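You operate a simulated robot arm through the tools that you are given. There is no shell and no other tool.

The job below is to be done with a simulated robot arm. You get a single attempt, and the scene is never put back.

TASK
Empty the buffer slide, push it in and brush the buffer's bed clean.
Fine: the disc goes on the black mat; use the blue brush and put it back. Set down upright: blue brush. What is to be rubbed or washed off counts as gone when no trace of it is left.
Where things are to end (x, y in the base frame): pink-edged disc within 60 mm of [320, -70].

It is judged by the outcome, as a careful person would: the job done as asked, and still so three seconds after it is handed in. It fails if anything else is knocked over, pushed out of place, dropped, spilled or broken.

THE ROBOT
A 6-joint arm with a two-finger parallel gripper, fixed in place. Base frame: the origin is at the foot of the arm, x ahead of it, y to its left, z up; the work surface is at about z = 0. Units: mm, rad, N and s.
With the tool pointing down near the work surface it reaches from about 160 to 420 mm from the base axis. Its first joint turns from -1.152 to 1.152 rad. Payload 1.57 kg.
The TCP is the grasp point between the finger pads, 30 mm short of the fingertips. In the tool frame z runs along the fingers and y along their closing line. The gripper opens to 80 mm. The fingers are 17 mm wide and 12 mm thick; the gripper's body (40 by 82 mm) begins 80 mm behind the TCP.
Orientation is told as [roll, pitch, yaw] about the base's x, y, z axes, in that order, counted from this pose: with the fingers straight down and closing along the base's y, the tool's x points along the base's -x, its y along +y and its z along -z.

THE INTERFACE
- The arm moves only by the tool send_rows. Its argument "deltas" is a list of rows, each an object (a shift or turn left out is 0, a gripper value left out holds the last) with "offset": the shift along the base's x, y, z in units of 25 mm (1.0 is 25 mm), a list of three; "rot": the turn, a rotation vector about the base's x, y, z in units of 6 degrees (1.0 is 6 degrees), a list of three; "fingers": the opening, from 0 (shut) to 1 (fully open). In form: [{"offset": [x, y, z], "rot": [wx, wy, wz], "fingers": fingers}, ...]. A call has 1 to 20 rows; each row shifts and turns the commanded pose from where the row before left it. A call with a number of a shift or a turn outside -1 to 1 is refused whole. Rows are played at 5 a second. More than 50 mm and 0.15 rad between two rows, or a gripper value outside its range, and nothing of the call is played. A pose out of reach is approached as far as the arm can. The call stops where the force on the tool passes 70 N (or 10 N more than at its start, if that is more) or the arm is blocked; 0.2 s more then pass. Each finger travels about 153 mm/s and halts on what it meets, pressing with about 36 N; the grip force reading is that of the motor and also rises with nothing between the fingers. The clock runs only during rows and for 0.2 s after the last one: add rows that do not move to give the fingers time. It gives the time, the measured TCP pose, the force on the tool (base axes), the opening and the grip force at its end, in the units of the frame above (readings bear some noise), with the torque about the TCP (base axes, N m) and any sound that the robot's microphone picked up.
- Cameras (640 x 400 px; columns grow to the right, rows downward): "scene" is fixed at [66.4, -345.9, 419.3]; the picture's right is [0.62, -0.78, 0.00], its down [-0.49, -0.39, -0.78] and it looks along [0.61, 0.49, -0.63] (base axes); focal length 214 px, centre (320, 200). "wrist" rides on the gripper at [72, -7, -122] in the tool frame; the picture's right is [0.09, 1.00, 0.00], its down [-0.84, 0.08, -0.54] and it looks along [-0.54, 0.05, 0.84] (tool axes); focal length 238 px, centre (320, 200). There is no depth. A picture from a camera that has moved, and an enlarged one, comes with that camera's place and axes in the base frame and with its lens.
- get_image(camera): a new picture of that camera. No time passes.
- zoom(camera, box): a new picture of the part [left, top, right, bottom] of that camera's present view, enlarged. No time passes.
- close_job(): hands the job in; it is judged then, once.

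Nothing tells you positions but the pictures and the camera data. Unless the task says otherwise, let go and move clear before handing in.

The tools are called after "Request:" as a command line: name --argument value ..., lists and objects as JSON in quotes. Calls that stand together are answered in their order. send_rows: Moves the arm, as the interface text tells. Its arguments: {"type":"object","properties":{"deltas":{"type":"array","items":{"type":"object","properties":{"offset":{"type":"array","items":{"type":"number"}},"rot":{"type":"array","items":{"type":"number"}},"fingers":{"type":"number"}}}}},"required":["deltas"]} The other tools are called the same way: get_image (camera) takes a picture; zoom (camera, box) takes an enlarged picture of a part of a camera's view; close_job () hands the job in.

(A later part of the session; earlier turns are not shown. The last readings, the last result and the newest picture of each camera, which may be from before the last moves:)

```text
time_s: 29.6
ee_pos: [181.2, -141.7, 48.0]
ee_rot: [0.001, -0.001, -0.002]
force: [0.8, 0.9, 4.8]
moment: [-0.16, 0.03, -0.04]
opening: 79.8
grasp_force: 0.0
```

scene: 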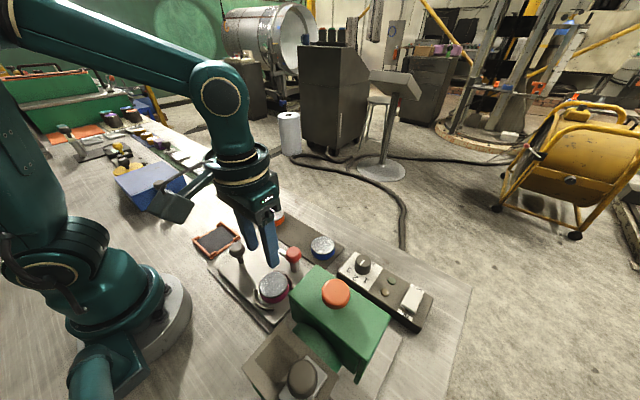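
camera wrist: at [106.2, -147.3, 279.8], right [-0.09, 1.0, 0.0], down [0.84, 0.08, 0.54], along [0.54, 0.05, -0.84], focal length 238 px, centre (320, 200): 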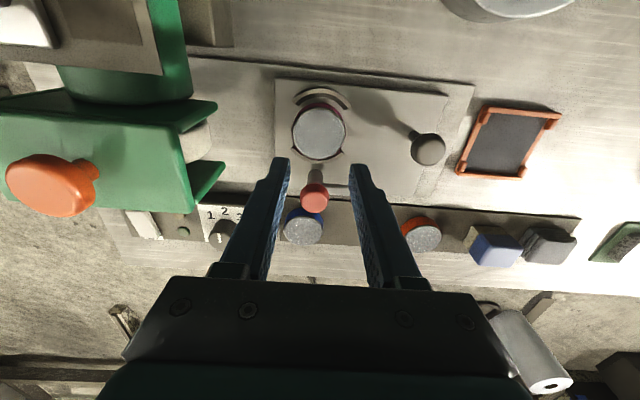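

There is a light touch (4.8 N) with the tips at z≈18, so that's the slide surface. I raise 1.5 mm and close firmly, then lift 4 mm to feel the load.

Request:
send_rows --deltas '[{"offset": [0, 0, 0.06]}, {"fingers": 0.0}, {}, {}, {}]'

Request:
get_image --camera "wrist"

Request:
send_rows --deltas '[{"offset": [0, 0, 0.05]}, {"offset": [0, 0, 0.05]}, {}]'

```text
time_s: 30.8
ee_pos: [180.2, -142.6, 48.5]
ee_rot: [-0.001, -0.001, -0.001]
force: [0.3, -0.2, 0.3]
moment: [0.01, 0.0, -0.02]
opening: 52.9
grasp_force: 36.1
```

```text
taken
camera wrist: at [109.0, -149.1, 170.9], right [-0.09, 1.0, 0.0], down [0.84, 0.08, 0.54], along [0.54, 0.05, -0.84], focal length 238 px, centre (320, 200)
```

wrist: 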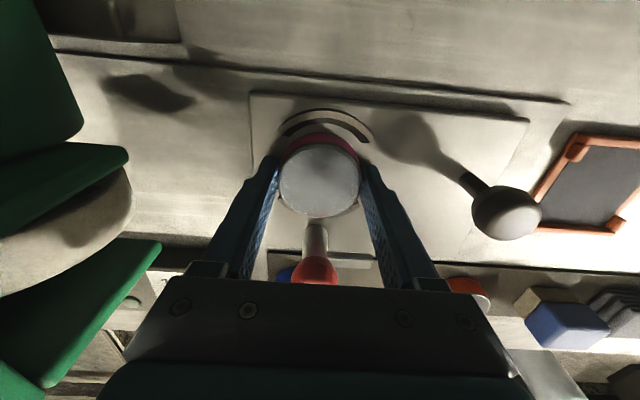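

```text
time_s: 31.6
ee_pos: [179.3, -142.0, 52.0]
ee_rot: [0.001, 0.002, -0.003]
force: [0.2, 0.0, -3.5]
moment: [0.0, 0.01, 0.03]
opening: 52.6
grasp_force: 36.1
```

The tool now carries about 3.5 N, which fits the disc's weight. I keep lifting slowly and check.

Request:
send_rows --deltas '[{"offset": [0, 0, 0.1]}, {"offset": [0, 0, 0.1]}, {"offset": [0, 0, 0.1]}, {"offset": [0, 0, 0.1]}, {}]'

Request:
get_image --camera "wrist"

Request:
zoom --camera "scene" --box '[225, 220, 325, 330]'

```text
time_s: 32.8
ee_pos: [180.4, -141.7, 61.6]
ee_rot: [0.001, -0.002, 0.0]
force: [-0.9, -0.9, -3.7]
moment: [-0.02, 0.01, -0.01]
opening: 52.7
grasp_force: 35.9
```

```text
taken
camera wrist: at [108.8, -148.9, 183.9], right [-0.09, 1.0, 0.0], down [0.84, 0.08, 0.54], along [0.54, 0.05, -0.84], focal length 238 px, centre (320, 200)
```

wrist: 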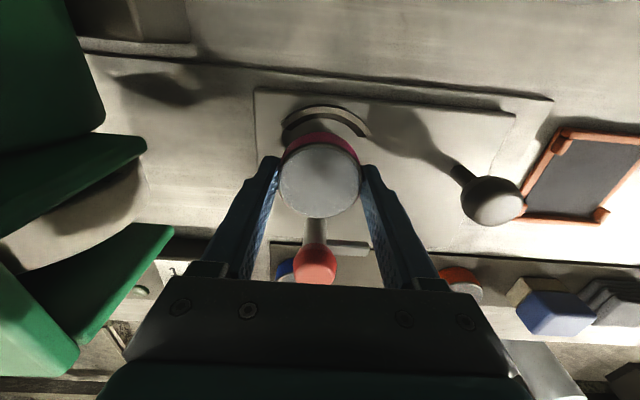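

```text
3.64 times, centred on (275, 275) of scene
camera zoom: at [66.4, -345.9, 419.3], right [0.62, -0.78, 0.0], down [-0.49, -0.39, -0.78], along [0.61, 0.49, -0.63], focal length 780 px, centre (484, -73)
```

zoom: 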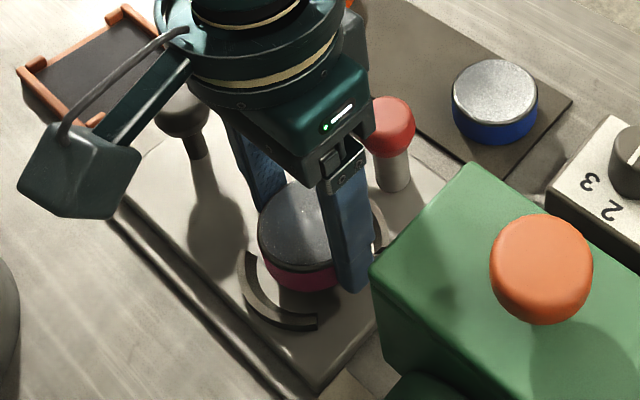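

The disc is coming up with the gripper. I continue lifting gently to clear the red knob.

Request:
send_rows --deltas '[{"offset": [0, 0, 0.2]}, {"offset": [0, 0, 0.3]}, {"offset": [0, 0, 0.4]}, {"offset": [0, 0, 0.4]}, {"offset": [0, 0, 0.4]}, {"offset": [0, 0, 0.4]}, {"offset": [0, 0, 0.4]}, {"offset": [0, 0, 0.4]}, {"offset": [0, 0, 0.3]}, {"offset": [0, 0, 0.2]}, {}]'

Request:
get_image --camera "wrist"

Request:
get_image --camera "scene"

```text
time_s: 35.2
ee_pos: [180.7, -141.4, 147.1]
ee_rot: [-0.001, 0.0, -0.001]
force: [0.7, -0.8, -4.5]
moment: [0.04, 0.02, 0.02]
opening: 53.1
grasp_force: 36.1
```

```text
taken
camera wrist: at [109.0, -148.0, 268.5], right [-0.09, 1.0, 0.0], down [0.84, 0.08, 0.54], along [0.54, 0.05, -0.84], focal length 238 px, centre (320, 200)
```

wrist: 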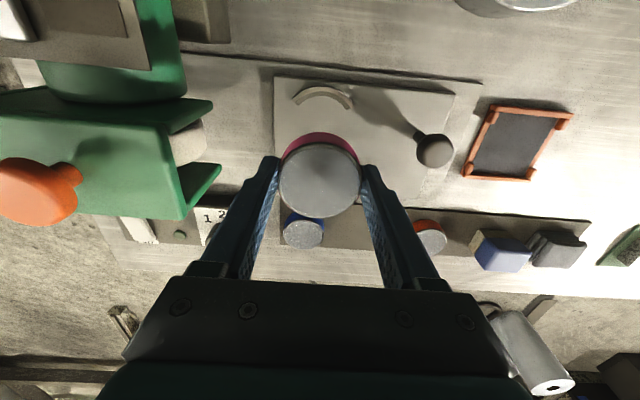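

```text
taken
```

scene: 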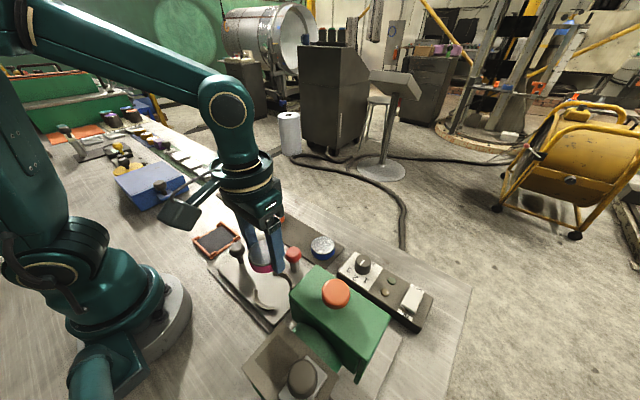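

The disc is held securely at z≈147. I carry it over to (320, -70), above the gap on the mat.

Request:
send_rows --deltas '[{"offset": [0.3, 0.15, 0]}, {"offset": [0.5, 0.25, 0]}, {"offset": [0.6, 0.31, 0]}, {"offset": [0.6, 0.31, 0]}, {"offset": [0.6, 0.31, 0]}, {"offset": [0.6, 0.31, 0]}, {"offset": [0.6, 0.31, 0]}, {"offset": [0.6, 0.31, 0]}, {"offset": [0.6, 0.31, 0]}, {"offset": [0.4, 0.2, 0]}, {"offset": [0.18, 0.09, 0]}, {}]'

Request:
get_image --camera "wrist"

Request:
get_image --camera "scene"

```text
time_s: 37.8
ee_pos: [318.7, -69.6, 147.7]
ee_rot: [0.0, -0.001, -0.003]
force: [-0.1, -0.5, -3.8]
moment: [0.03, 0.03, -0.01]
opening: 52.9
grasp_force: 35.8
```

```text
taken
camera wrist: at [247.0, -76.4, 269.6], right [-0.09, 1.0, 0.0], down [0.84, 0.08, 0.54], along [0.54, 0.05, -0.84], focal length 238 px, centre (320, 200)
```

wrist: 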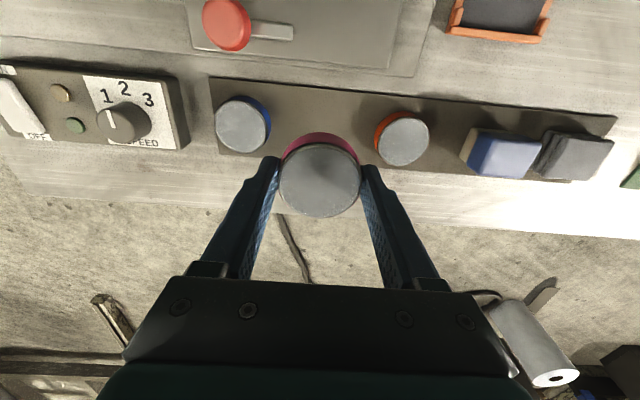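

```text
taken
```

scene: 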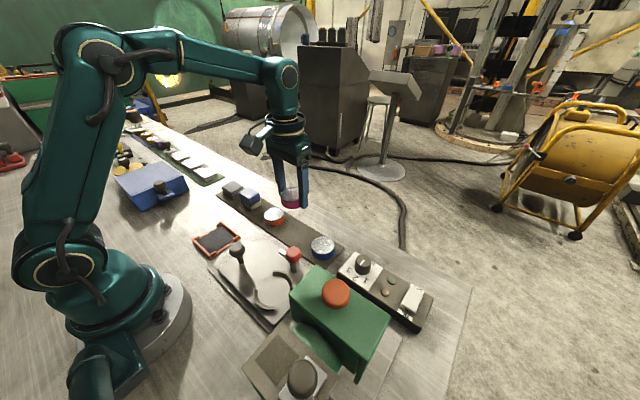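

Nothing is in the way: the blue-edged disc is at y≈-152 and the orange-edged one at y≈21. I lower the disc, slowing near the mat.

Request:
send_rows --deltas '[{"offset": [0.03, 0, -0.3]}, {"offset": [0, 0, -0.5]}, {"offset": [0, 0, -0.6]}, {"offset": [0, 0, -0.6]}, {"offset": [0, 0, -0.6]}, {"offset": [0, 0, -0.6]}, {"offset": [0, 0, -0.4]}, {"offset": [0, 0, -0.2]}, {"offset": [0, 0, -0.1]}, {}]'

Request:
get_image --camera "wrist"

Request:
zoom --camera "scene" --box '[220, 160, 350, 280]'

```text
time_s: 40.0
ee_pos: [320.6, -70.2, 48.2]
ee_rot: [0.001, 0.0, -0.002]
force: [1.0, -0.9, -3.8]
moment: [0.01, 0.04, 0.01]
opening: 53.1
grasp_force: 36.6
```

```text
taken
camera wrist: at [248.9, -76.6, 170.9], right [-0.09, 1.0, 0.0], down [0.84, 0.08, 0.54], along [0.54, 0.05, -0.84], focal length 238 px, centre (320, 200)
```

wrist: 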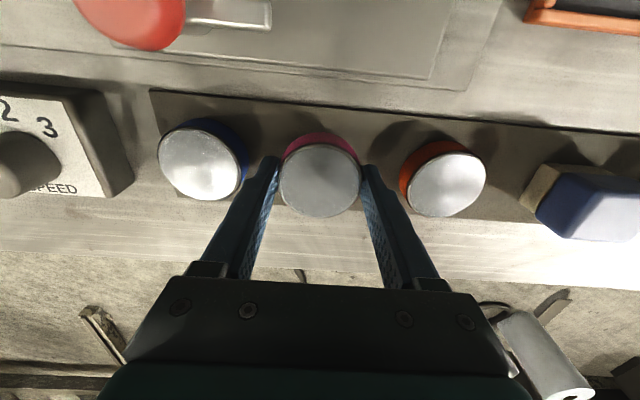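

```text
3.33 times, centred on (285, 220) of scene
camera zoom: at [66.4, -345.9, 419.3], right [0.62, -0.78, 0.0], down [-0.49, -0.39, -0.78], along [0.61, 0.49, -0.63], focal length 715 px, centre (437, 133)
```

zoom: 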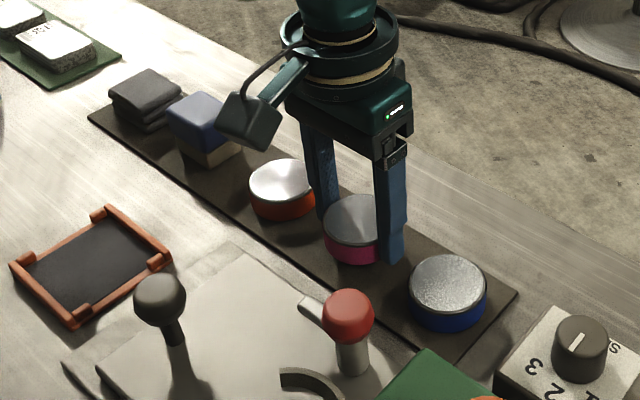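

About 14 mm remain to the mat by my estimate. I lower gently until I feel contact.

Request:
send_rows --deltas '[{"offset": [0, 0, -0.1]}, {"offset": [0, 0, -0.1]}, {"offset": [0, 0, -0.1]}, {"offset": [0, 0, -0.08]}, {}]'

Request:
send_rows --deltas '[{"offset": [0, 0, -0.05]}, {"offset": [0, 0, -0.05]}, {}]'

```text
time_s: 41.2
ee_pos: [320.4, -69.0, 40.1]
ee_rot: [0.002, -0.001, -0.001]
force: [-0.3, -0.5, -4.2]
moment: [0.0, 0.03, -0.02]
opening: 52.8
grasp_force: 35.9
```

```text
time_s: 42.0
ee_pos: [321.0, -70.9, 36.6]
ee_rot: [0.0, 0.001, -0.001]
force: [-0.1, -1.0, -4.1]
moment: [0.01, 0.01, -0.02]
opening: 52.8
grasp_force: 36.2
```

Request:
send_rows --deltas '[{"offset": [0, 0, -0.05]}, {"offset": [0, 0, -0.03]}, {}]'

Request:
zoom --camera "scene" --box '[250, 190, 340, 260]'

```text
time_s: 42.8
ee_pos: [321.8, -70.1, 34.9]
ee_rot: [-0.001, 0.0, -0.003]
force: [-2.2, -1.6, 2.0]
moment: [-0.06, 0.12, -0.05]
opening: 52.9
grasp_force: 36.0
```

```text
5.71 times, centred on (295, 225) of scene
camera zoom: at [66.4, -345.9, 419.3], right [0.62, -0.78, 0.0], down [-0.49, -0.39, -0.78], along [0.61, 0.49, -0.63], focal length 1226 px, centre (463, 57)
```

zoom: 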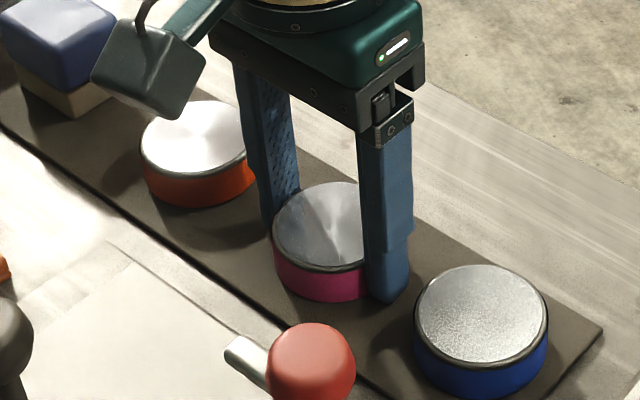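

The weight is gone from the tool and it feels a slight push back, so the disc is on the mat. I open a little and rise straight up.

Request:
send_rows --deltas '[{"fingers": 0.84}, {}, {"offset": [0, 0, 0.2]}, {"offset": [0, 0, 0.4]}, {"offset": [0, 0, 0.7]}, {"offset": [0, 0, 0.9]}, {"offset": [0, 0, 0.9]}, {"offset": [0, 0, 0.9]}, {"offset": [0, 0, 0.9]}]'

Request:
get_image --camera "wrist"

Request:
get_image --camera "scene"

```text
time_s: 44.8
ee_pos: [319.7, -69.2, 158.9]
ee_rot: [0.0, 0.0, -0.001]
force: [-0.3, -0.2, 0.4]
moment: [0.01, 0.02, 0.0]
opening: 67.1
grasp_force: 0.0
```

```text
taken
camera wrist: at [248.2, -75.3, 280.7], right [-0.09, 1.0, 0.0], down [0.84, 0.08, 0.54], along [0.54, 0.05, -0.84], focal length 238 px, centre (320, 200)
```

wrist: 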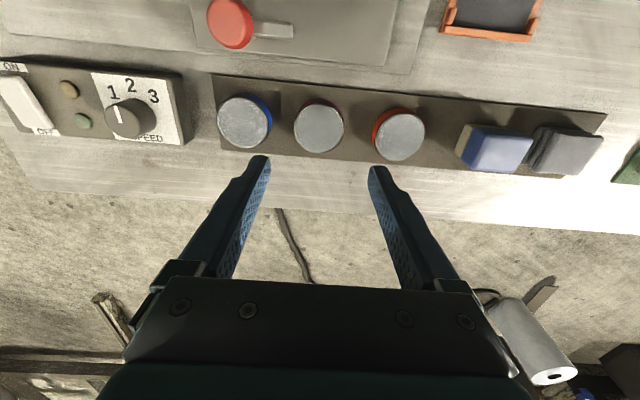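

```text
taken
```

scene: 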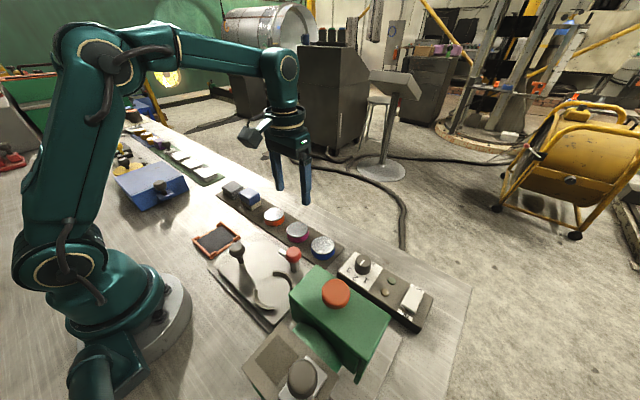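

The pink-edged disc sits on the mat at about (320, -70), upright between its neighbours. Next is the slide: I go above its dark handle at (180, -35).

Request:
send_rows --deltas '[{"offset": [-0.7, 0.17, 0]}, {"offset": [-0.7, 0.17, 0]}, {"offset": [-0.7, 0.17, 0]}, {"offset": [-0.7, 0.17, 0]}, {"offset": [-0.7, 0.17, 0]}, {"offset": [-0.7, 0.17, 0]}, {"offset": [-0.7, 0.17, 0]}, {"offset": [-0.7, 0.17, 0]}, {}]'

Request:
get_image --camera "wrist"

```text
time_s: 46.8
ee_pos: [181.3, -36.0, 159.2]
ee_rot: [0.0, 0.001, -0.001]
force: [-0.1, 0.7, -0.8]
moment: [-0.02, -0.01, -0.01]
opening: 67.1
grasp_force: 0.0
```

```text
taken
camera wrist: at [109.1, -42.3, 281.2], right [-0.09, 1.0, 0.0], down [0.84, 0.08, 0.54], along [0.54, 0.05, -0.84], focal length 238 px, centre (320, 200)
```

wrist: 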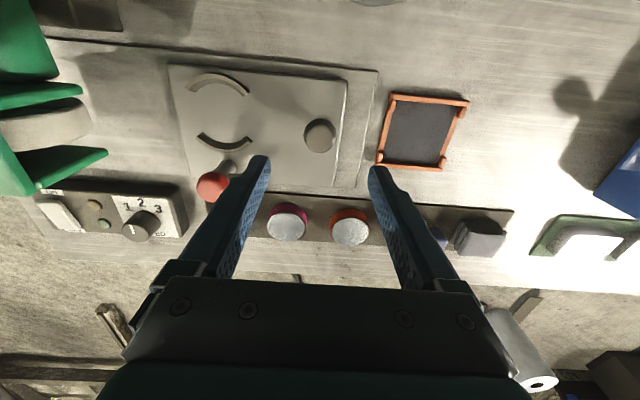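

The handle's ball is straight below at about (180, -36). I descend around it and close.

Request:
send_rows --deltas '[{"offset": [-0.04, 0, -0.8]}, {"offset": [0, 0, -0.9]}, {"offset": [0, 0, -0.9]}, {"offset": [0, 0, -0.8]}, {"offset": [0, 0, -0.35]}, {}]'

Request:
get_image --camera "wrist"

Request:
zoom --camera "scene" --box '[180, 170, 330, 320]'

```text
time_s: 48.2
ee_pos: [178.7, -35.6, 64.9]
ee_rot: [0.0, 0.003, -0.002]
force: [-0.4, 0.6, 0.6]
moment: [-0.02, 0.03, 0.05]
opening: 67.3
grasp_force: 0.1
```

```text
taken
camera wrist: at [107.9, -42.3, 186.4], right [-0.09, 1.0, 0.0], down [0.84, 0.08, 0.54], along [0.54, 0.05, -0.84], focal length 238 px, centre (320, 200)
```

wrist: 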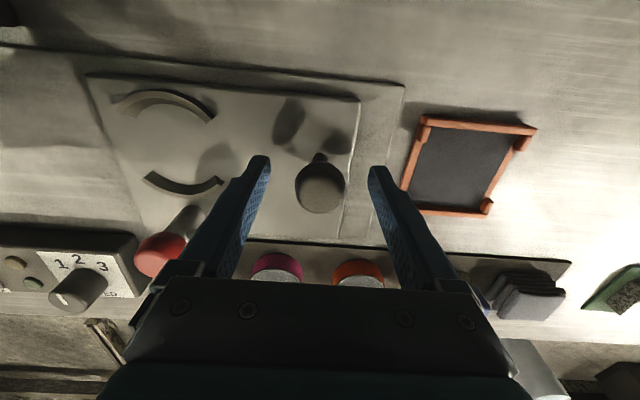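

```text
2.67 times, centred on (255, 245) of scene
camera zoom: at [66.4, -345.9, 419.3], right [0.62, -0.78, 0.0], down [-0.49, -0.39, -0.78], along [0.61, 0.49, -0.63], focal length 572 px, centre (493, 80)
```

zoom: 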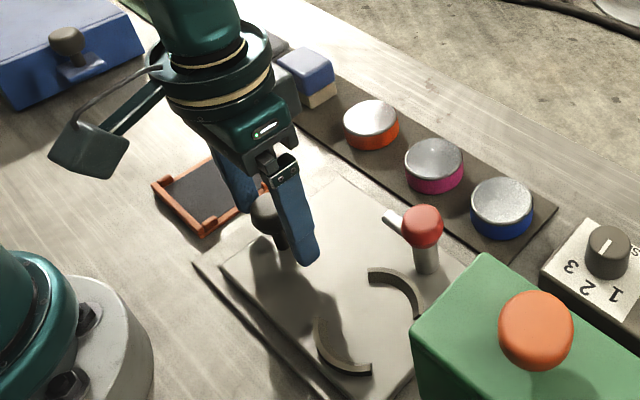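

The fingers are on both sides of the handle ball. I close on it and then push gently in -y.

Request:
send_rows --deltas '[{"fingers": 0.2}, {}, {}]'

Request:
send_rows --deltas '[{"offset": [0, -0.1, 0]}, {"offset": [0, -0.2, 0]}, {"offset": [0, -0.2, 0]}, {}]'

Request:
get_image --camera "scene"

```text
time_s: 49.0
ee_pos: [179.3, -35.5, 64.5]
ee_rot: [0.0, 0.001, -0.002]
force: [1.4, 1.1, -12.5]
moment: [-0.34, -0.25, -0.04]
opening: 31.7
grasp_force: 40.3
```

```text
time_s: 50.0
ee_pos: [180.1, -48.2, 62.9]
ee_rot: [-0.002, 0.001, 0.001]
force: [-9.9, -1.2, 32.1]
moment: [-0.32, 0.01, 0.03]
opening: 31.8
grasp_force: 40.3
```

```text
taken
```

scene: 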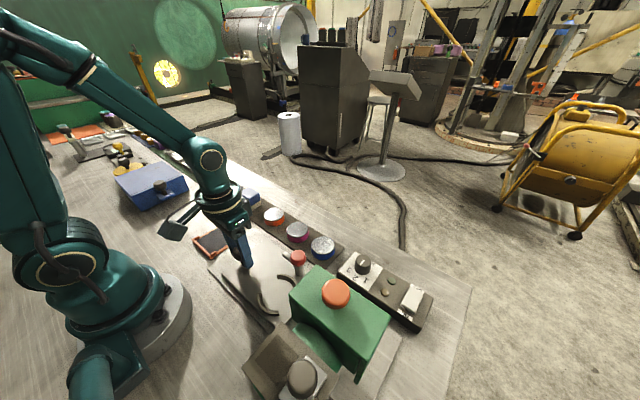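

The slide moves with the handle. There is some downward press on the ball, so I ease up slightly and continue pushing in steps.

Request:
send_rows --deltas '[{"offset": [0, -0.2, 0.04]}, {"offset": [0, -0.3, 0]}, {"offset": [0, -0.3, 0]}, {"offset": [0, -0.2, 0]}, {}]'

Request:
get_image --camera "wrist"

Request:
zoom --camera "scene" --box '[180, 170, 340, 320]'

```text
time_s: 51.2
ee_pos: [179.6, -72.2, 64.9]
ee_rot: [0.003, 0.005, 0.0]
force: [-12.2, 0.5, -25.9]
moment: [-0.35, 0.35, -0.11]
opening: 31.8
grasp_force: 40.6
```

```text
taken
camera wrist: at [108.9, -79.4, 186.8], right [-0.09, 1.0, 0.0], down [0.84, 0.07, 0.54], along [0.54, 0.05, -0.84], focal length 238 px, centre (320, 200)
```

wrist: 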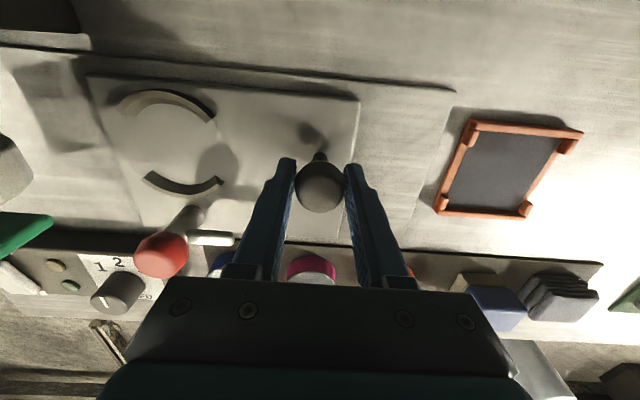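

```text
2.67 times, centred on (260, 245) of scene
camera zoom: at [66.4, -345.9, 419.3], right [0.62, -0.78, 0.0], down [-0.49, -0.39, -0.78], along [0.61, 0.49, -0.63], focal length 572 px, centre (480, 80)
```

zoom: 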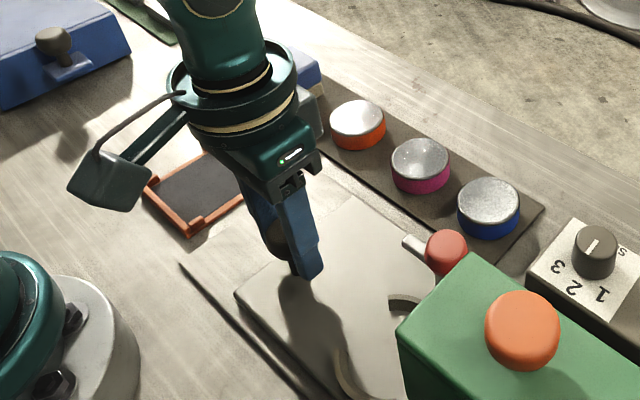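

The slide follows smoothly and is now in by about 37 mm. I keep pushing with force checks.

Request:
send_rows --deltas '[{"offset": [0, -0.2, -0.03]}, {"offset": [0, -0.3, 0]}, {"offset": [0, -0.3, 0]}, {"offset": [0, -0.3, 0]}, {"offset": [0, -0.2, 0]}, {}]'

Request:
get_image --camera "wrist"

Request:
get_image --camera "scene"

```text
time_s: 52.6
ee_pos: [179.6, -105.5, 65.2]
ee_rot: [-0.001, -0.004, -0.001]
force: [3.2, 1.2, -33.2]
moment: [-0.33, 0.01, -0.04]
opening: 32.2
grasp_force: 40.4
```

```text
taken
camera wrist: at [108.3, -112.2, 186.5], right [-0.09, 1.0, 0.0], down [0.84, 0.08, 0.54], along [0.54, 0.05, -0.84], focal length 238 px, centre (320, 200)
```

wrist: 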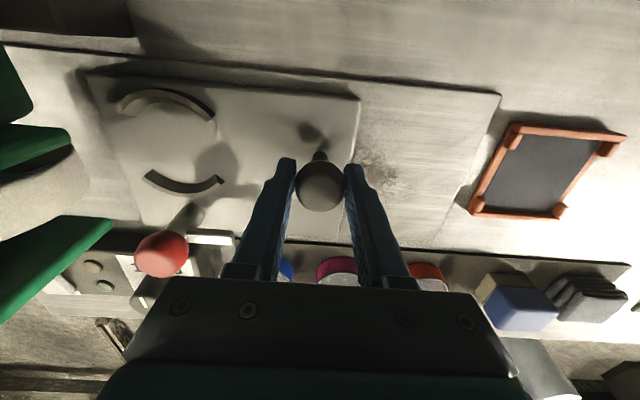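

```text
taken
```

scene: 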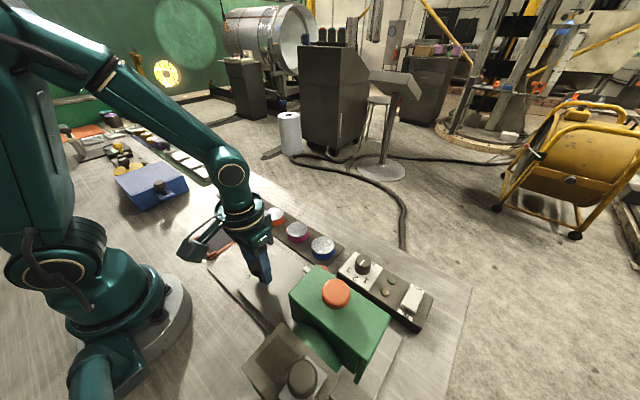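

A dark smudge is appearing on the bed from under the slide. I keep pushing the slide in toward its stop.

Request:
send_rows --deltas '[{"offset": [0, -0.2, -0.04]}, {"offset": [0, -0.3, 0]}, {"offset": [0, -0.3, 0]}, {"offset": [0, -0.2, 0]}, {}]'

Request:
get_image --camera "wrist"

Request:
zoom --camera "scene" --box '[200, 190, 360, 320]'

```text
time_s: 53.8
ee_pos: [181.0, -132.1, 64.8]
ee_rot: [-0.002, -0.002, 0.0]
force: [-6.5, -1.4, 31.7]
moment: [0.33, 0.04, 0.03]
opening: 31.8
grasp_force: 40.5
```

```text
taken
camera wrist: at [108.4, -138.0, 185.8], right [-0.09, 1.0, 0.0], down [0.84, 0.08, 0.54], along [0.54, 0.05, -0.84], focal length 238 px, centre (320, 200)
```

wrist: 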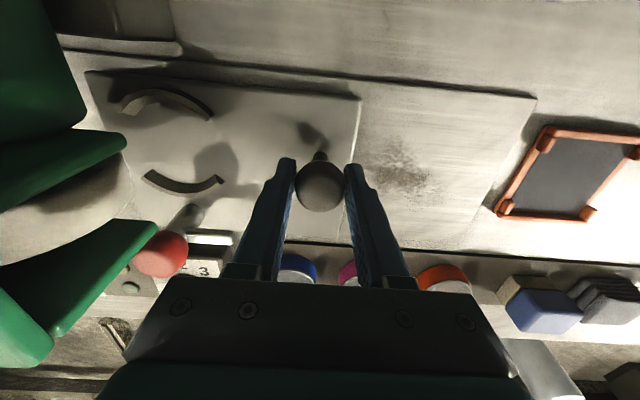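

```text
3.08 times, centred on (280, 255) of scene
camera zoom: at [66.3, -345.9, 419.3], right [0.62, -0.78, 0.0], down [-0.49, -0.39, -0.78], along [0.61, 0.49, -0.63], focal length 660 px, centre (443, 31)
```

zoom: 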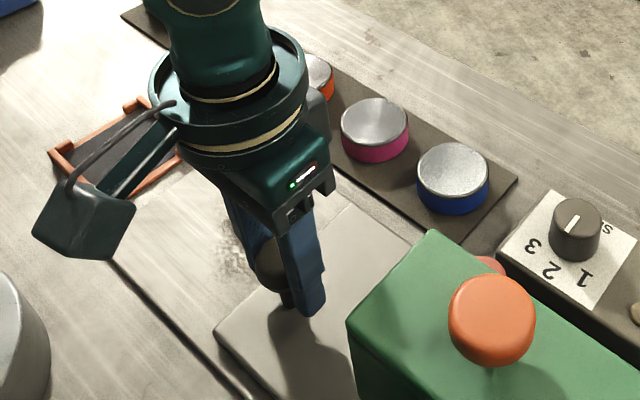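

The smudge lies on the bed near y≈-100. No stop felt yet at y≈-132, so I continue in smaller steps.

Request:
send_rows --deltas '[{"offset": [0, -0.15, 0.04]}, {"offset": [0, -0.2, 0]}, {"offset": [0, -0.2, 0]}, {"offset": [0, -0.15, 0]}, {}]'

Request:
get_image --camera "wrist"

Request:
zoom --camera "scene" --box '[200, 190, 360, 320]'

```text
time_s: 55.0
ee_pos: [180.4, -148.3, 65.6]
ee_rot: [0.001, 0.001, -0.001]
force: [0.5, 1.3, -15.5]
moment: [-0.18, -0.26, -0.26]
opening: 31.7
grasp_force: 40.5
```

```text
taken
camera wrist: at [109.0, -155.0, 186.2], right [-0.09, 1.0, 0.0], down [0.84, 0.07, 0.54], along [0.54, 0.05, -0.84], focal length 238 px, centre (320, 200)
```

wrist: 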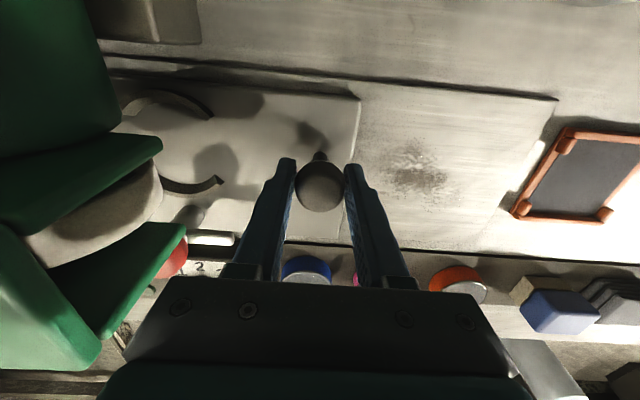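

```text
3.08 times, centred on (280, 255) of scene
camera zoom: at [66.4, -345.9, 419.3], right [0.62, -0.78, 0.0], down [-0.49, -0.39, -0.78], along [0.61, 0.49, -0.63], focal length 660 px, centre (443, 31)
```

zoom: 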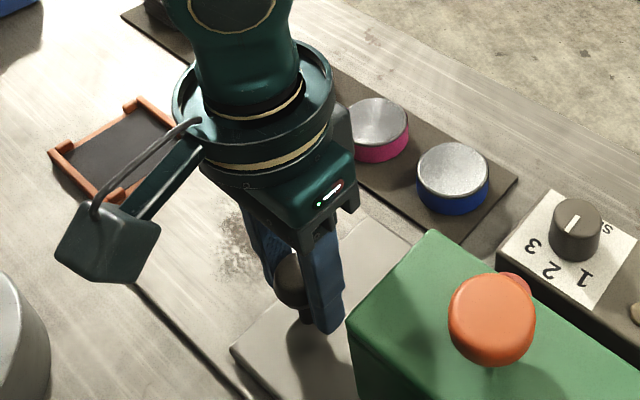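

The back end of the slide is now at about y≈-122. I continue carefully, watching the gap between gripper and hood.

Request:
send_rows --deltas '[{"offset": [0, -0.15, 0]}, {"offset": [0, -0.15, 0]}, {"offset": [0, -0.1, 0]}, {}]'

Request:
get_image --camera "wrist"

Request:
zoom --camera "scene" --box '[200, 190, 360, 320]'

```text
time_s: 56.0
ee_pos: [181.6, -158.2, 66.3]
ee_rot: [0.002, 0.001, -0.001]
force: [6.5, 0.5, -33.0]
moment: [-0.37, -0.05, -0.02]
opening: 32.0
grasp_force: 40.4
```

```text
taken
camera wrist: at [108.7, -165.2, 186.8], right [-0.09, 1.0, 0.0], down [0.84, 0.08, 0.54], along [0.54, 0.05, -0.84], focal length 238 px, centre (320, 200)
```

wrist: 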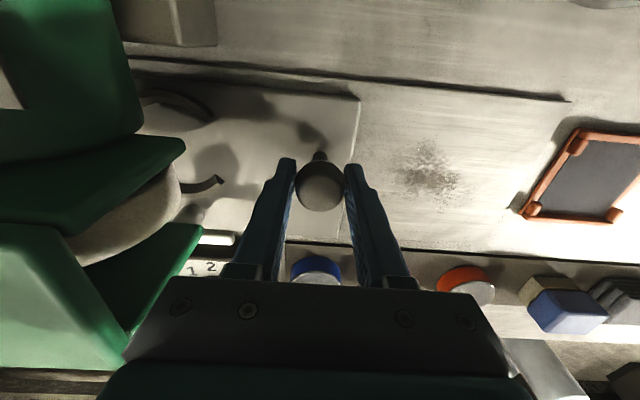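

```text
3.08 times, centred on (280, 255) of scene
camera zoom: at [66.4, -345.9, 419.2], right [0.62, -0.78, 0.0], down [-0.49, -0.39, -0.78], along [0.61, 0.49, -0.63], focal length 660 px, centre (443, 31)
```

zoom: 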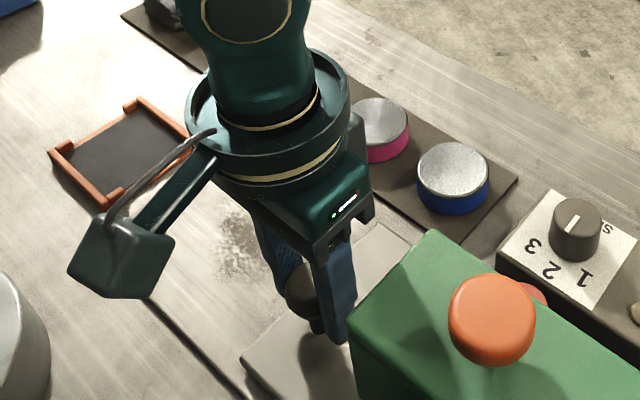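

The slide is still moving freely with the handle at y≈-158; the palm has roughly 25 mm to the hood. I push 8 mm more, then re-think the hold if no stop is felt.

Request:
send_rows --deltas '[{"offset": [0, -0.12, -0.02]}, {"offset": [0, -0.12, 0]}, {"offset": [0, -0.08, 0]}, {}]'

Request:
get_image --camera "wrist"

```text
time_s: 57.0
ee_pos: [180.4, -165.2, 64.6]
ee_rot: [0.001, -0.002, -0.001]
force: [-9.2, 0.4, 4.6]
moment: [-0.19, -1.14, 0.0]
opening: 31.7
grasp_force: 40.9
```

```text
taken
camera wrist: at [108.7, -171.8, 186.8], right [-0.09, 1.0, 0.0], down [0.84, 0.08, 0.54], along [0.54, 0.05, -0.84], focal length 238 px, centre (320, 200)
```

wrist: 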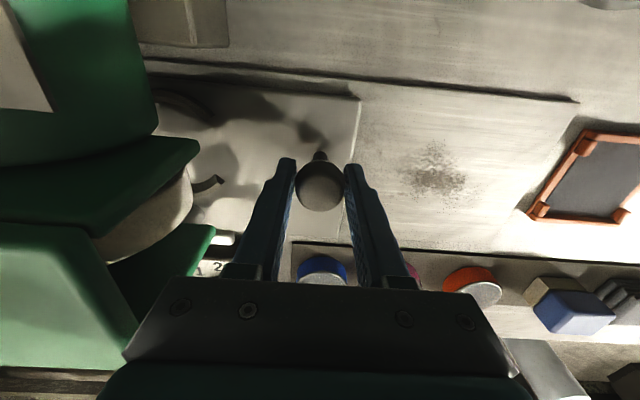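

The slide keeps going with the handle at y≈-165. I let go, rise, and will push the handle from its +y side with closed fingers so the palm stays far from the hood.

Request:
send_rows --deltas '[{"fingers": 0.6}, {}, {"offset": [0, 0, 0.5]}, {"offset": [0, 0, 0.9]}, {"offset": [0, 0.3, 0.4]}, {"offset": [0, 0.7, 0]}, {"offset": [0, 0.7, 0], "fingers": 0.0}, {}]'

Request:
get_image --camera "wrist"

Request:
zoom --camera "scene" --box '[200, 190, 360, 320]'

```text
time_s: 58.8
ee_pos: [180.0, -124.1, 109.1]
ee_rot: [-0.001, 0.002, -0.002]
force: [0.0, 0.6, 0.5]
moment: [0.01, -0.01, -0.01]
opening: 0.2
grasp_force: 21.3
```

```text
taken
camera wrist: at [107.4, -131.2, 231.6], right [-0.09, 1.0, 0.0], down [0.84, 0.08, 0.54], along [0.54, 0.05, -0.84], focal length 238 px, centre (320, 200)
```

wrist: 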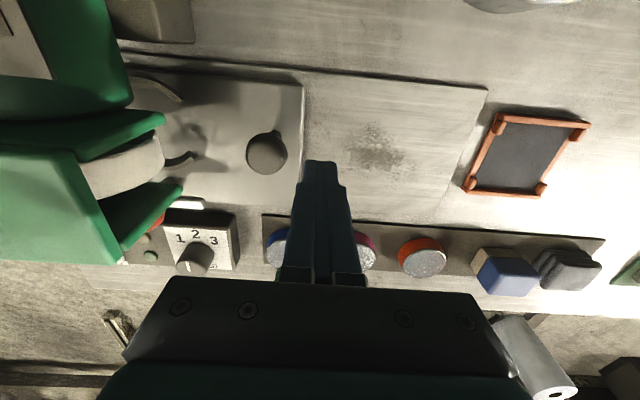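

```text
3.08 times, centred on (280, 255) of scene
camera zoom: at [66.4, -345.9, 419.3], right [0.62, -0.78, 0.0], down [-0.49, -0.39, -0.78], along [0.61, 0.49, -0.63], focal length 660 px, centre (443, 31)
```

zoom: 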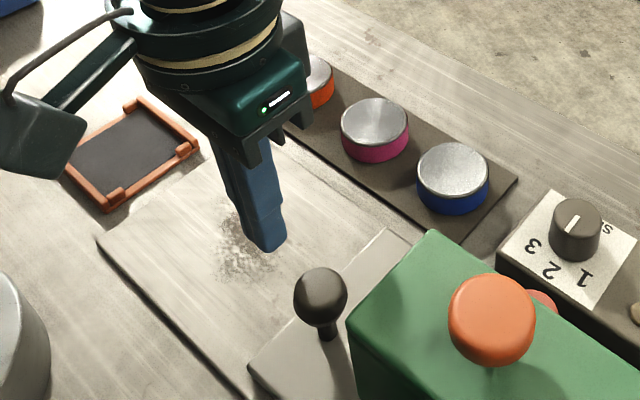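

The handle is at about (179, -165), and the fingers are closed on its +y side. I lower beside it and push until the stop.

Request:
send_rows --deltas '[{"offset": [0, 0, -0.7]}, {"offset": [0, 0, -0.66]}, {"offset": [0, -0.3, 0]}, {"offset": [0, -0.2, 0]}, {"offset": [0, -0.2, 0]}, {"offset": [0, -0.2, 0]}, {}]'

Request:
get_image --camera "wrist"

```text
time_s: 60.4
ee_pos: [181.9, -144.5, 74.5]
ee_rot: [0.0, 0.001, -0.001]
force: [-0.3, 0.6, -0.5]
moment: [-0.01, -0.01, 0.04]
opening: 0.0
grasp_force: 20.8
```

```text
taken
camera wrist: at [108.7, -152.1, 196.0], right [-0.09, 1.0, 0.0], down [0.84, 0.08, 0.54], along [0.54, 0.05, -0.84], focal length 238 px, centre (320, 200)
```

wrist: 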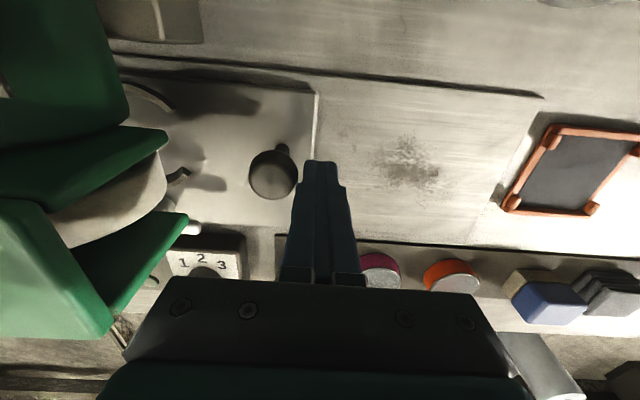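

The ball is now at y≈-176, so the slide moved on another 10 mm with little force. I keep pushing.

Request:
send_rows --deltas '[{"offset": [0, -0.15, 0]}, {"offset": [0, -0.15, 0]}, {"offset": [0, -0.15, 0]}, {"offset": [0, -0.15, 0]}, {}]'

Request:
get_image --camera "wrist"

Request:
zoom --camera "scene" --box '[200, 190, 440, 400]'

```text
time_s: 61.1
ee_pos: [181.3, -149.6, 74.7]
ee_rot: [0.018, 0.0, -0.006]
force: [1.9, 9.6, 5.8]
moment: [-0.02, 0.0, 0.02]
opening: 0.0
grasp_force: 20.9
stopped in row 3: the force on the tool passed its limit at 81 N (the readings are from after the stop); the commanded pose is now the measured one
```

```text
taken
camera wrist: at [109.0, -157.3, 196.3], right [-0.08, 1.0, 0.02], down [0.84, 0.06, 0.54], along [0.54, 0.06, -0.84], focal length 238 px, centre (320, 200)
```

wrist: 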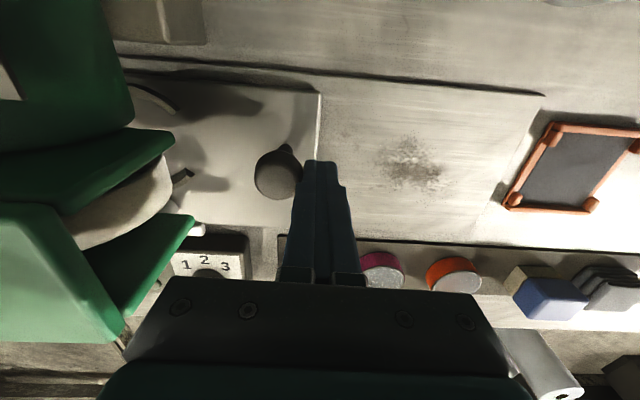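

```text
1.90 times, centred on (320, 295) of scene
camera zoom: at [66.3, -345.9, 419.3], right [0.62, -0.78, 0.0], down [-0.49, -0.39, -0.78], along [0.61, 0.49, -0.63], focal length 408 px, centre (320, 19)
```

zoom: 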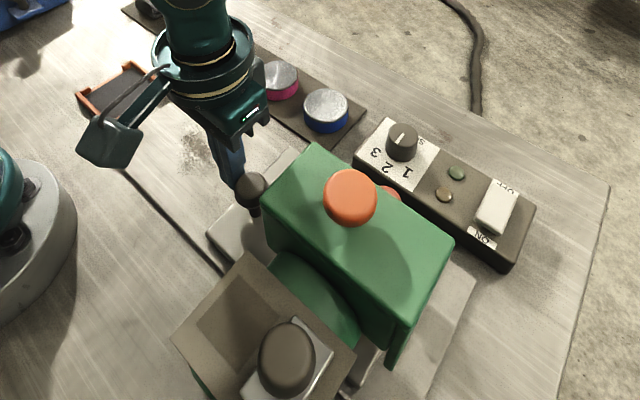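

The push ended at a hard stop (81 N) with the handle at y≈-176, so the slide is fully in after about 140 mm of travel. I back off, level the tool, rise and look at the bed.

Request:
send_rows --deltas '[{"offset": [0, 0.3, 0], "rot": [-0.17, 0, 0.06]}, {"offset": [0, 0.5, 0]}, {"offset": [0, 0.4, 0.6]}, {"offset": [0, 0.4, 0.9]}, {"offset": [0, 0.4, 0.9]}, {"offset": [0, 0.4, 0.9]}, {"offset": [0, 0.4, 0.9]}, {"offset": [0, 0.3, 0.9]}]'

Request:
get_image --camera "wrist"

Request:
get_image --camera "scene"

```text
time_s: 62.9
ee_pos: [182.2, -71.8, 203.1]
ee_rot: [-0.003, 0.001, 0.0]
force: [0.4, 0.9, 1.0]
moment: [-0.03, -0.01, 0.03]
opening: 0.1
grasp_force: 21.8
```

```text
taken
camera wrist: at [110.5, -78.2, 324.0], right [-0.09, 1.0, 0.0], down [0.84, 0.08, 0.54], along [0.54, 0.05, -0.84], focal length 238 px, centre (320, 200)
```

wrist: 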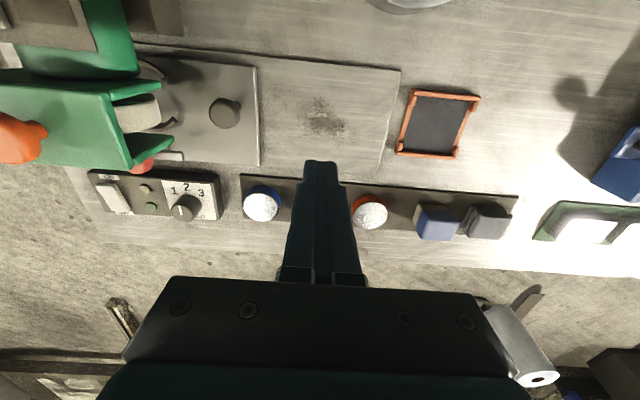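

```text
taken
```

scene: 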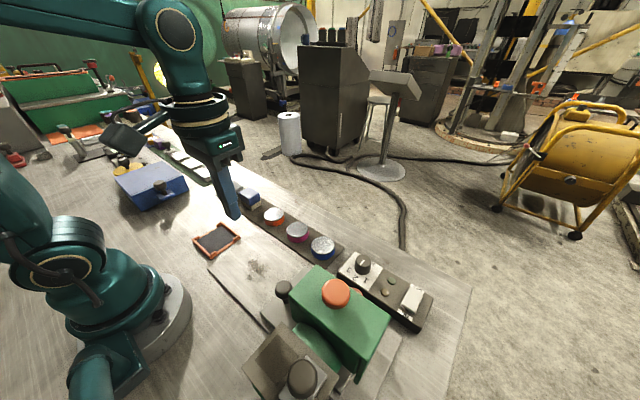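

Request:
zoom --camera "wrist" --box '[230, 50, 410, 180]'

Request:
zoom --camera "scene" --box '[200, 220, 300, 320]'

Request:
zoom --camera "wrist" --box '[380, 170, 530, 260]'

Request:
zoom --camera "scene" --box '[210, 170, 280, 220]'

```text
3.08 times, centred on (320, 115) of wrist
camera zoom: at [110.5, -78.2, 324.0], right [-0.09, 1.0, 0.0], down [0.84, 0.08, 0.54], along [0.54, 0.05, -0.84], focal length 733 px, centre (320, 462)
```

zoom: 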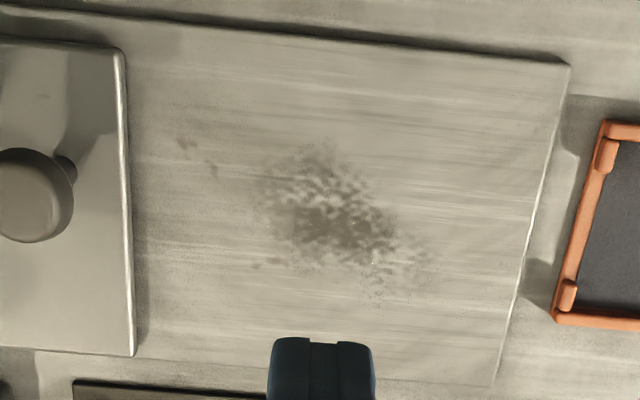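

```text
4.00 times, centred on (250, 270) of scene
camera zoom: at [66.4, -345.9, 419.3], right [0.62, -0.78, 0.0], down [-0.49, -0.39, -0.78], along [0.61, 0.49, -0.63], focal length 858 px, centre (600, -80)
```

zoom: 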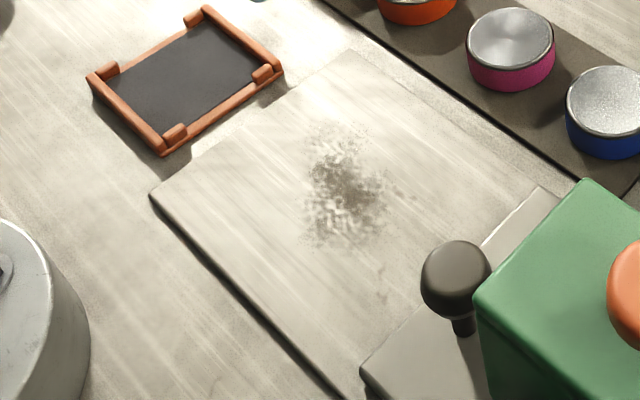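

```text
4.27 times, centred on (455, 215) of wrist
camera zoom: at [110.5, -78.2, 324.0], right [-0.09, 1.0, 0.0], down [0.84, 0.08, 0.54], along [0.54, 0.05, -0.84], focal length 1017 px, centre (-256, 136)
```

zoom: 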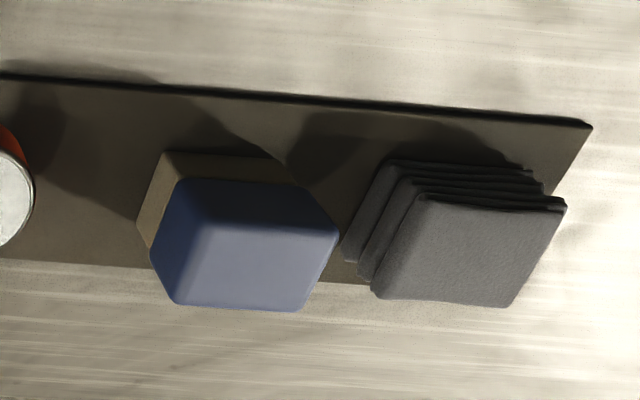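

```text
8.00 times, centred on (245, 195) of scene
camera zoom: at [66.4, -345.9, 419.3], right [0.62, -0.78, 0.0], down [-0.49, -0.39, -0.78], along [0.61, 0.49, -0.63], focal length 1716 px, centre (920, 240)
```

zoom: 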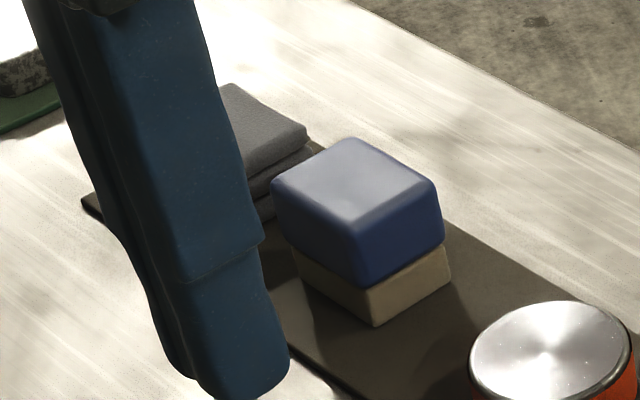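

The bed now shows a dark smudge around (190, -70), roughly x 160–227 and y -100 to -20, plus a few small specks. The blue brush (blue block, tan bristles) stands near (324, 126) close to the grey cloth, so I'll grip it along x. I move above it and turn to yaw -90°.

Request:
send_rows --deltas '[{"offset": [0.37, 0.52, 0], "rot": [0, 0, -1]}, {"offset": [0.37, 0.52, 0], "rot": [0, 0, -1]}, {"offset": [0.37, 0.52, 0], "rot": [0, 0, -1]}, {"offset": [0.37, 0.52, 0], "rot": [0, 0, -1]}, {"offset": [0.37, 0.52, 0], "rot": [0, 0, -1]}, {"offset": [0.37, 0.52, 0], "rot": [0, 0, -1]}, {"offset": [0.37, 0.52, 0], "rot": [0, 0, -1]}, {"offset": [0.37, 0.52, 0], "rot": [0, 0, -1]}, {"offset": [0.37, 0.52, 0], "rot": [0, 0, -1]}, {"offset": [0.37, 0.52, 0], "rot": [0, 0, -1]}, {"offset": [0.37, 0.52, 0], "rot": [0, 0, -1]}, {"offset": [0.37, 0.52, 0], "rot": [0, 0, -1]}, {"offset": [0.37, 0.52, 0], "rot": [0, 0, -1]}, {"offset": [0.37, 0.52, 0], "rot": [0, 0, -1]}, {"offset": [0.37, 0.52, 0], "rot": [0, 0, -1], "fingers": 0.9}, {}]'

Request:
get_image --camera "wrist"

Request:
get_image --camera "scene"

```text
time_s: 66.3
ee_pos: [317.8, 123.5, 202.4]
ee_rot: [-0.005, 0.001, -1.573]
force: [-0.3, 0.1, 0.5]
moment: [-0.01, 0.02, -0.02]
opening: 71.6
grasp_force: 0.0
```

```text
taken
camera wrist: at [311.2, 194.7, 323.8], right [1.0, 0.09, 0.0], down [0.08, -0.84, 0.54], along [0.05, -0.54, -0.84], focal length 238 px, centre (320, 200)
```

wrist: 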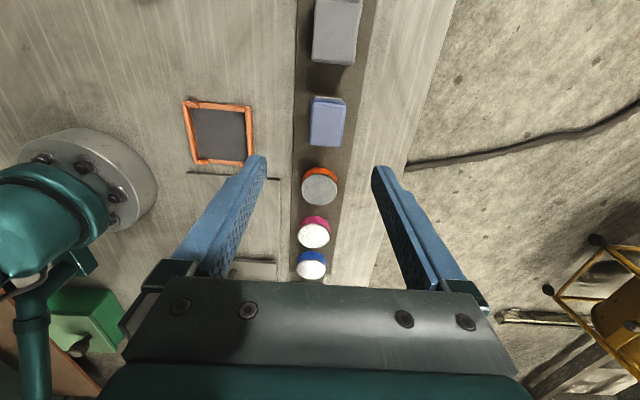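

```text
taken
```

scene: 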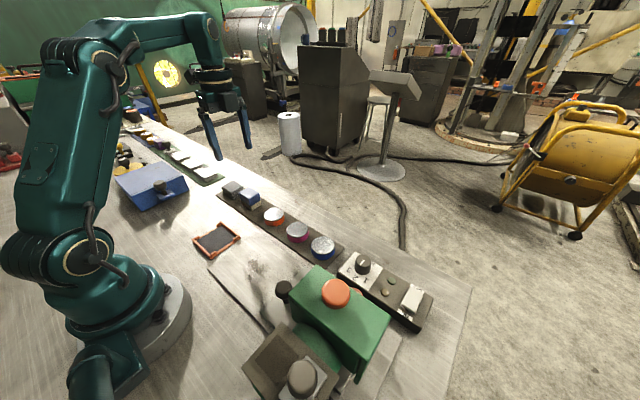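

Request:
zoom --camera "wrist" --box '[270, 40, 390, 160]'

Request:
zoom --camera "scene" --box '[210, 170, 290, 220]'

```text
3.33 times, centred on (330, 100) of wrist
camera zoom: at [311.2, 194.7, 323.8], right [1.0, 0.09, 0.0], down [0.08, -0.84, 0.54], along [0.05, -0.54, -0.84], focal length 794 px, centre (287, 533)
```

zoom: 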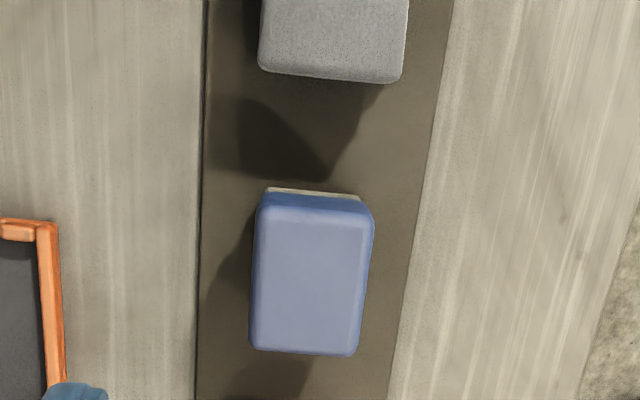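

```text
8.00 times, centred on (250, 195) of scene
camera zoom: at [66.4, -345.9, 419.3], right [0.62, -0.78, 0.0], down [-0.49, -0.39, -0.78], along [0.61, 0.49, -0.63], focal length 1716 px, centre (880, 240)
```

zoom: 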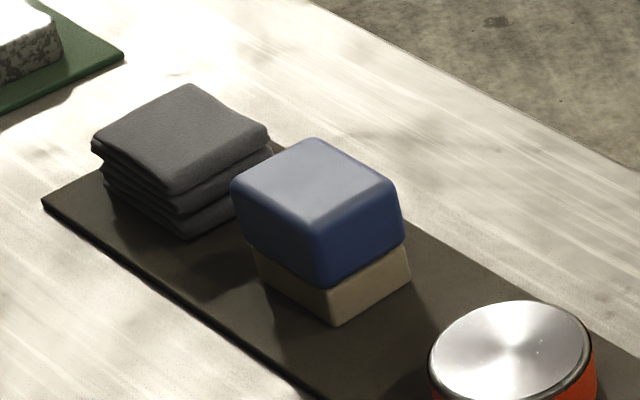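

The brush stands at about (325.5, 120), 37 mm wide in x and 49 mm long in y, with its top near z≈50 and its sides along the base axes. The cloth is well clear. I align over it and descend partway.

Request:
send_rows --deltas '[{"offset": [0.25, -0.14, -0.6], "rot": [0.04, 0, 0]}, {"offset": [0, 0, -0.9]}, {"offset": [0, 0, -0.9]}, {"offset": [0, 0, -0.9]}, {"offset": [0, 0, -0.7]}, {}]'

Request:
get_image --camera "wrist"

Request:
zoom --camera "scene" --box '[190, 140, 310, 230]'

```text
time_s: 67.7
ee_pos: [326.7, 120.0, 101.8]
ee_rot: [-0.004, 0.007, -1.571]
force: [-0.7, -0.2, -0.7]
moment: [0.01, -0.03, -0.03]
opening: 72.1
grasp_force: 0.2
```

```text
taken
camera wrist: at [320.7, 191.2, 224.2], right [1.0, 0.09, 0.0], down [0.08, -0.84, 0.54], along [0.05, -0.54, -0.84], focal length 238 px, centre (320, 200)
```

wrist: 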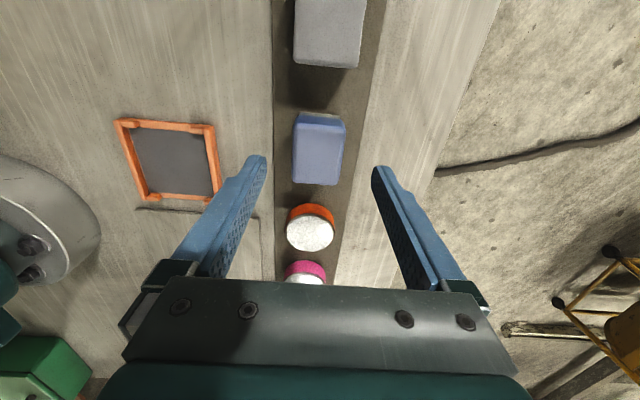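

```text
4.44 times, centred on (250, 185) of scene
camera zoom: at [66.4, -345.9, 419.3], right [0.62, -0.78, 0.0], down [-0.49, -0.39, -0.78], along [0.61, 0.49, -0.63], focal length 953 px, centre (631, 267)
```

zoom: 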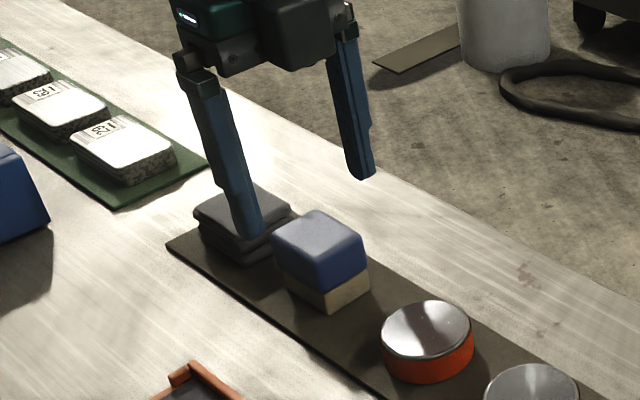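

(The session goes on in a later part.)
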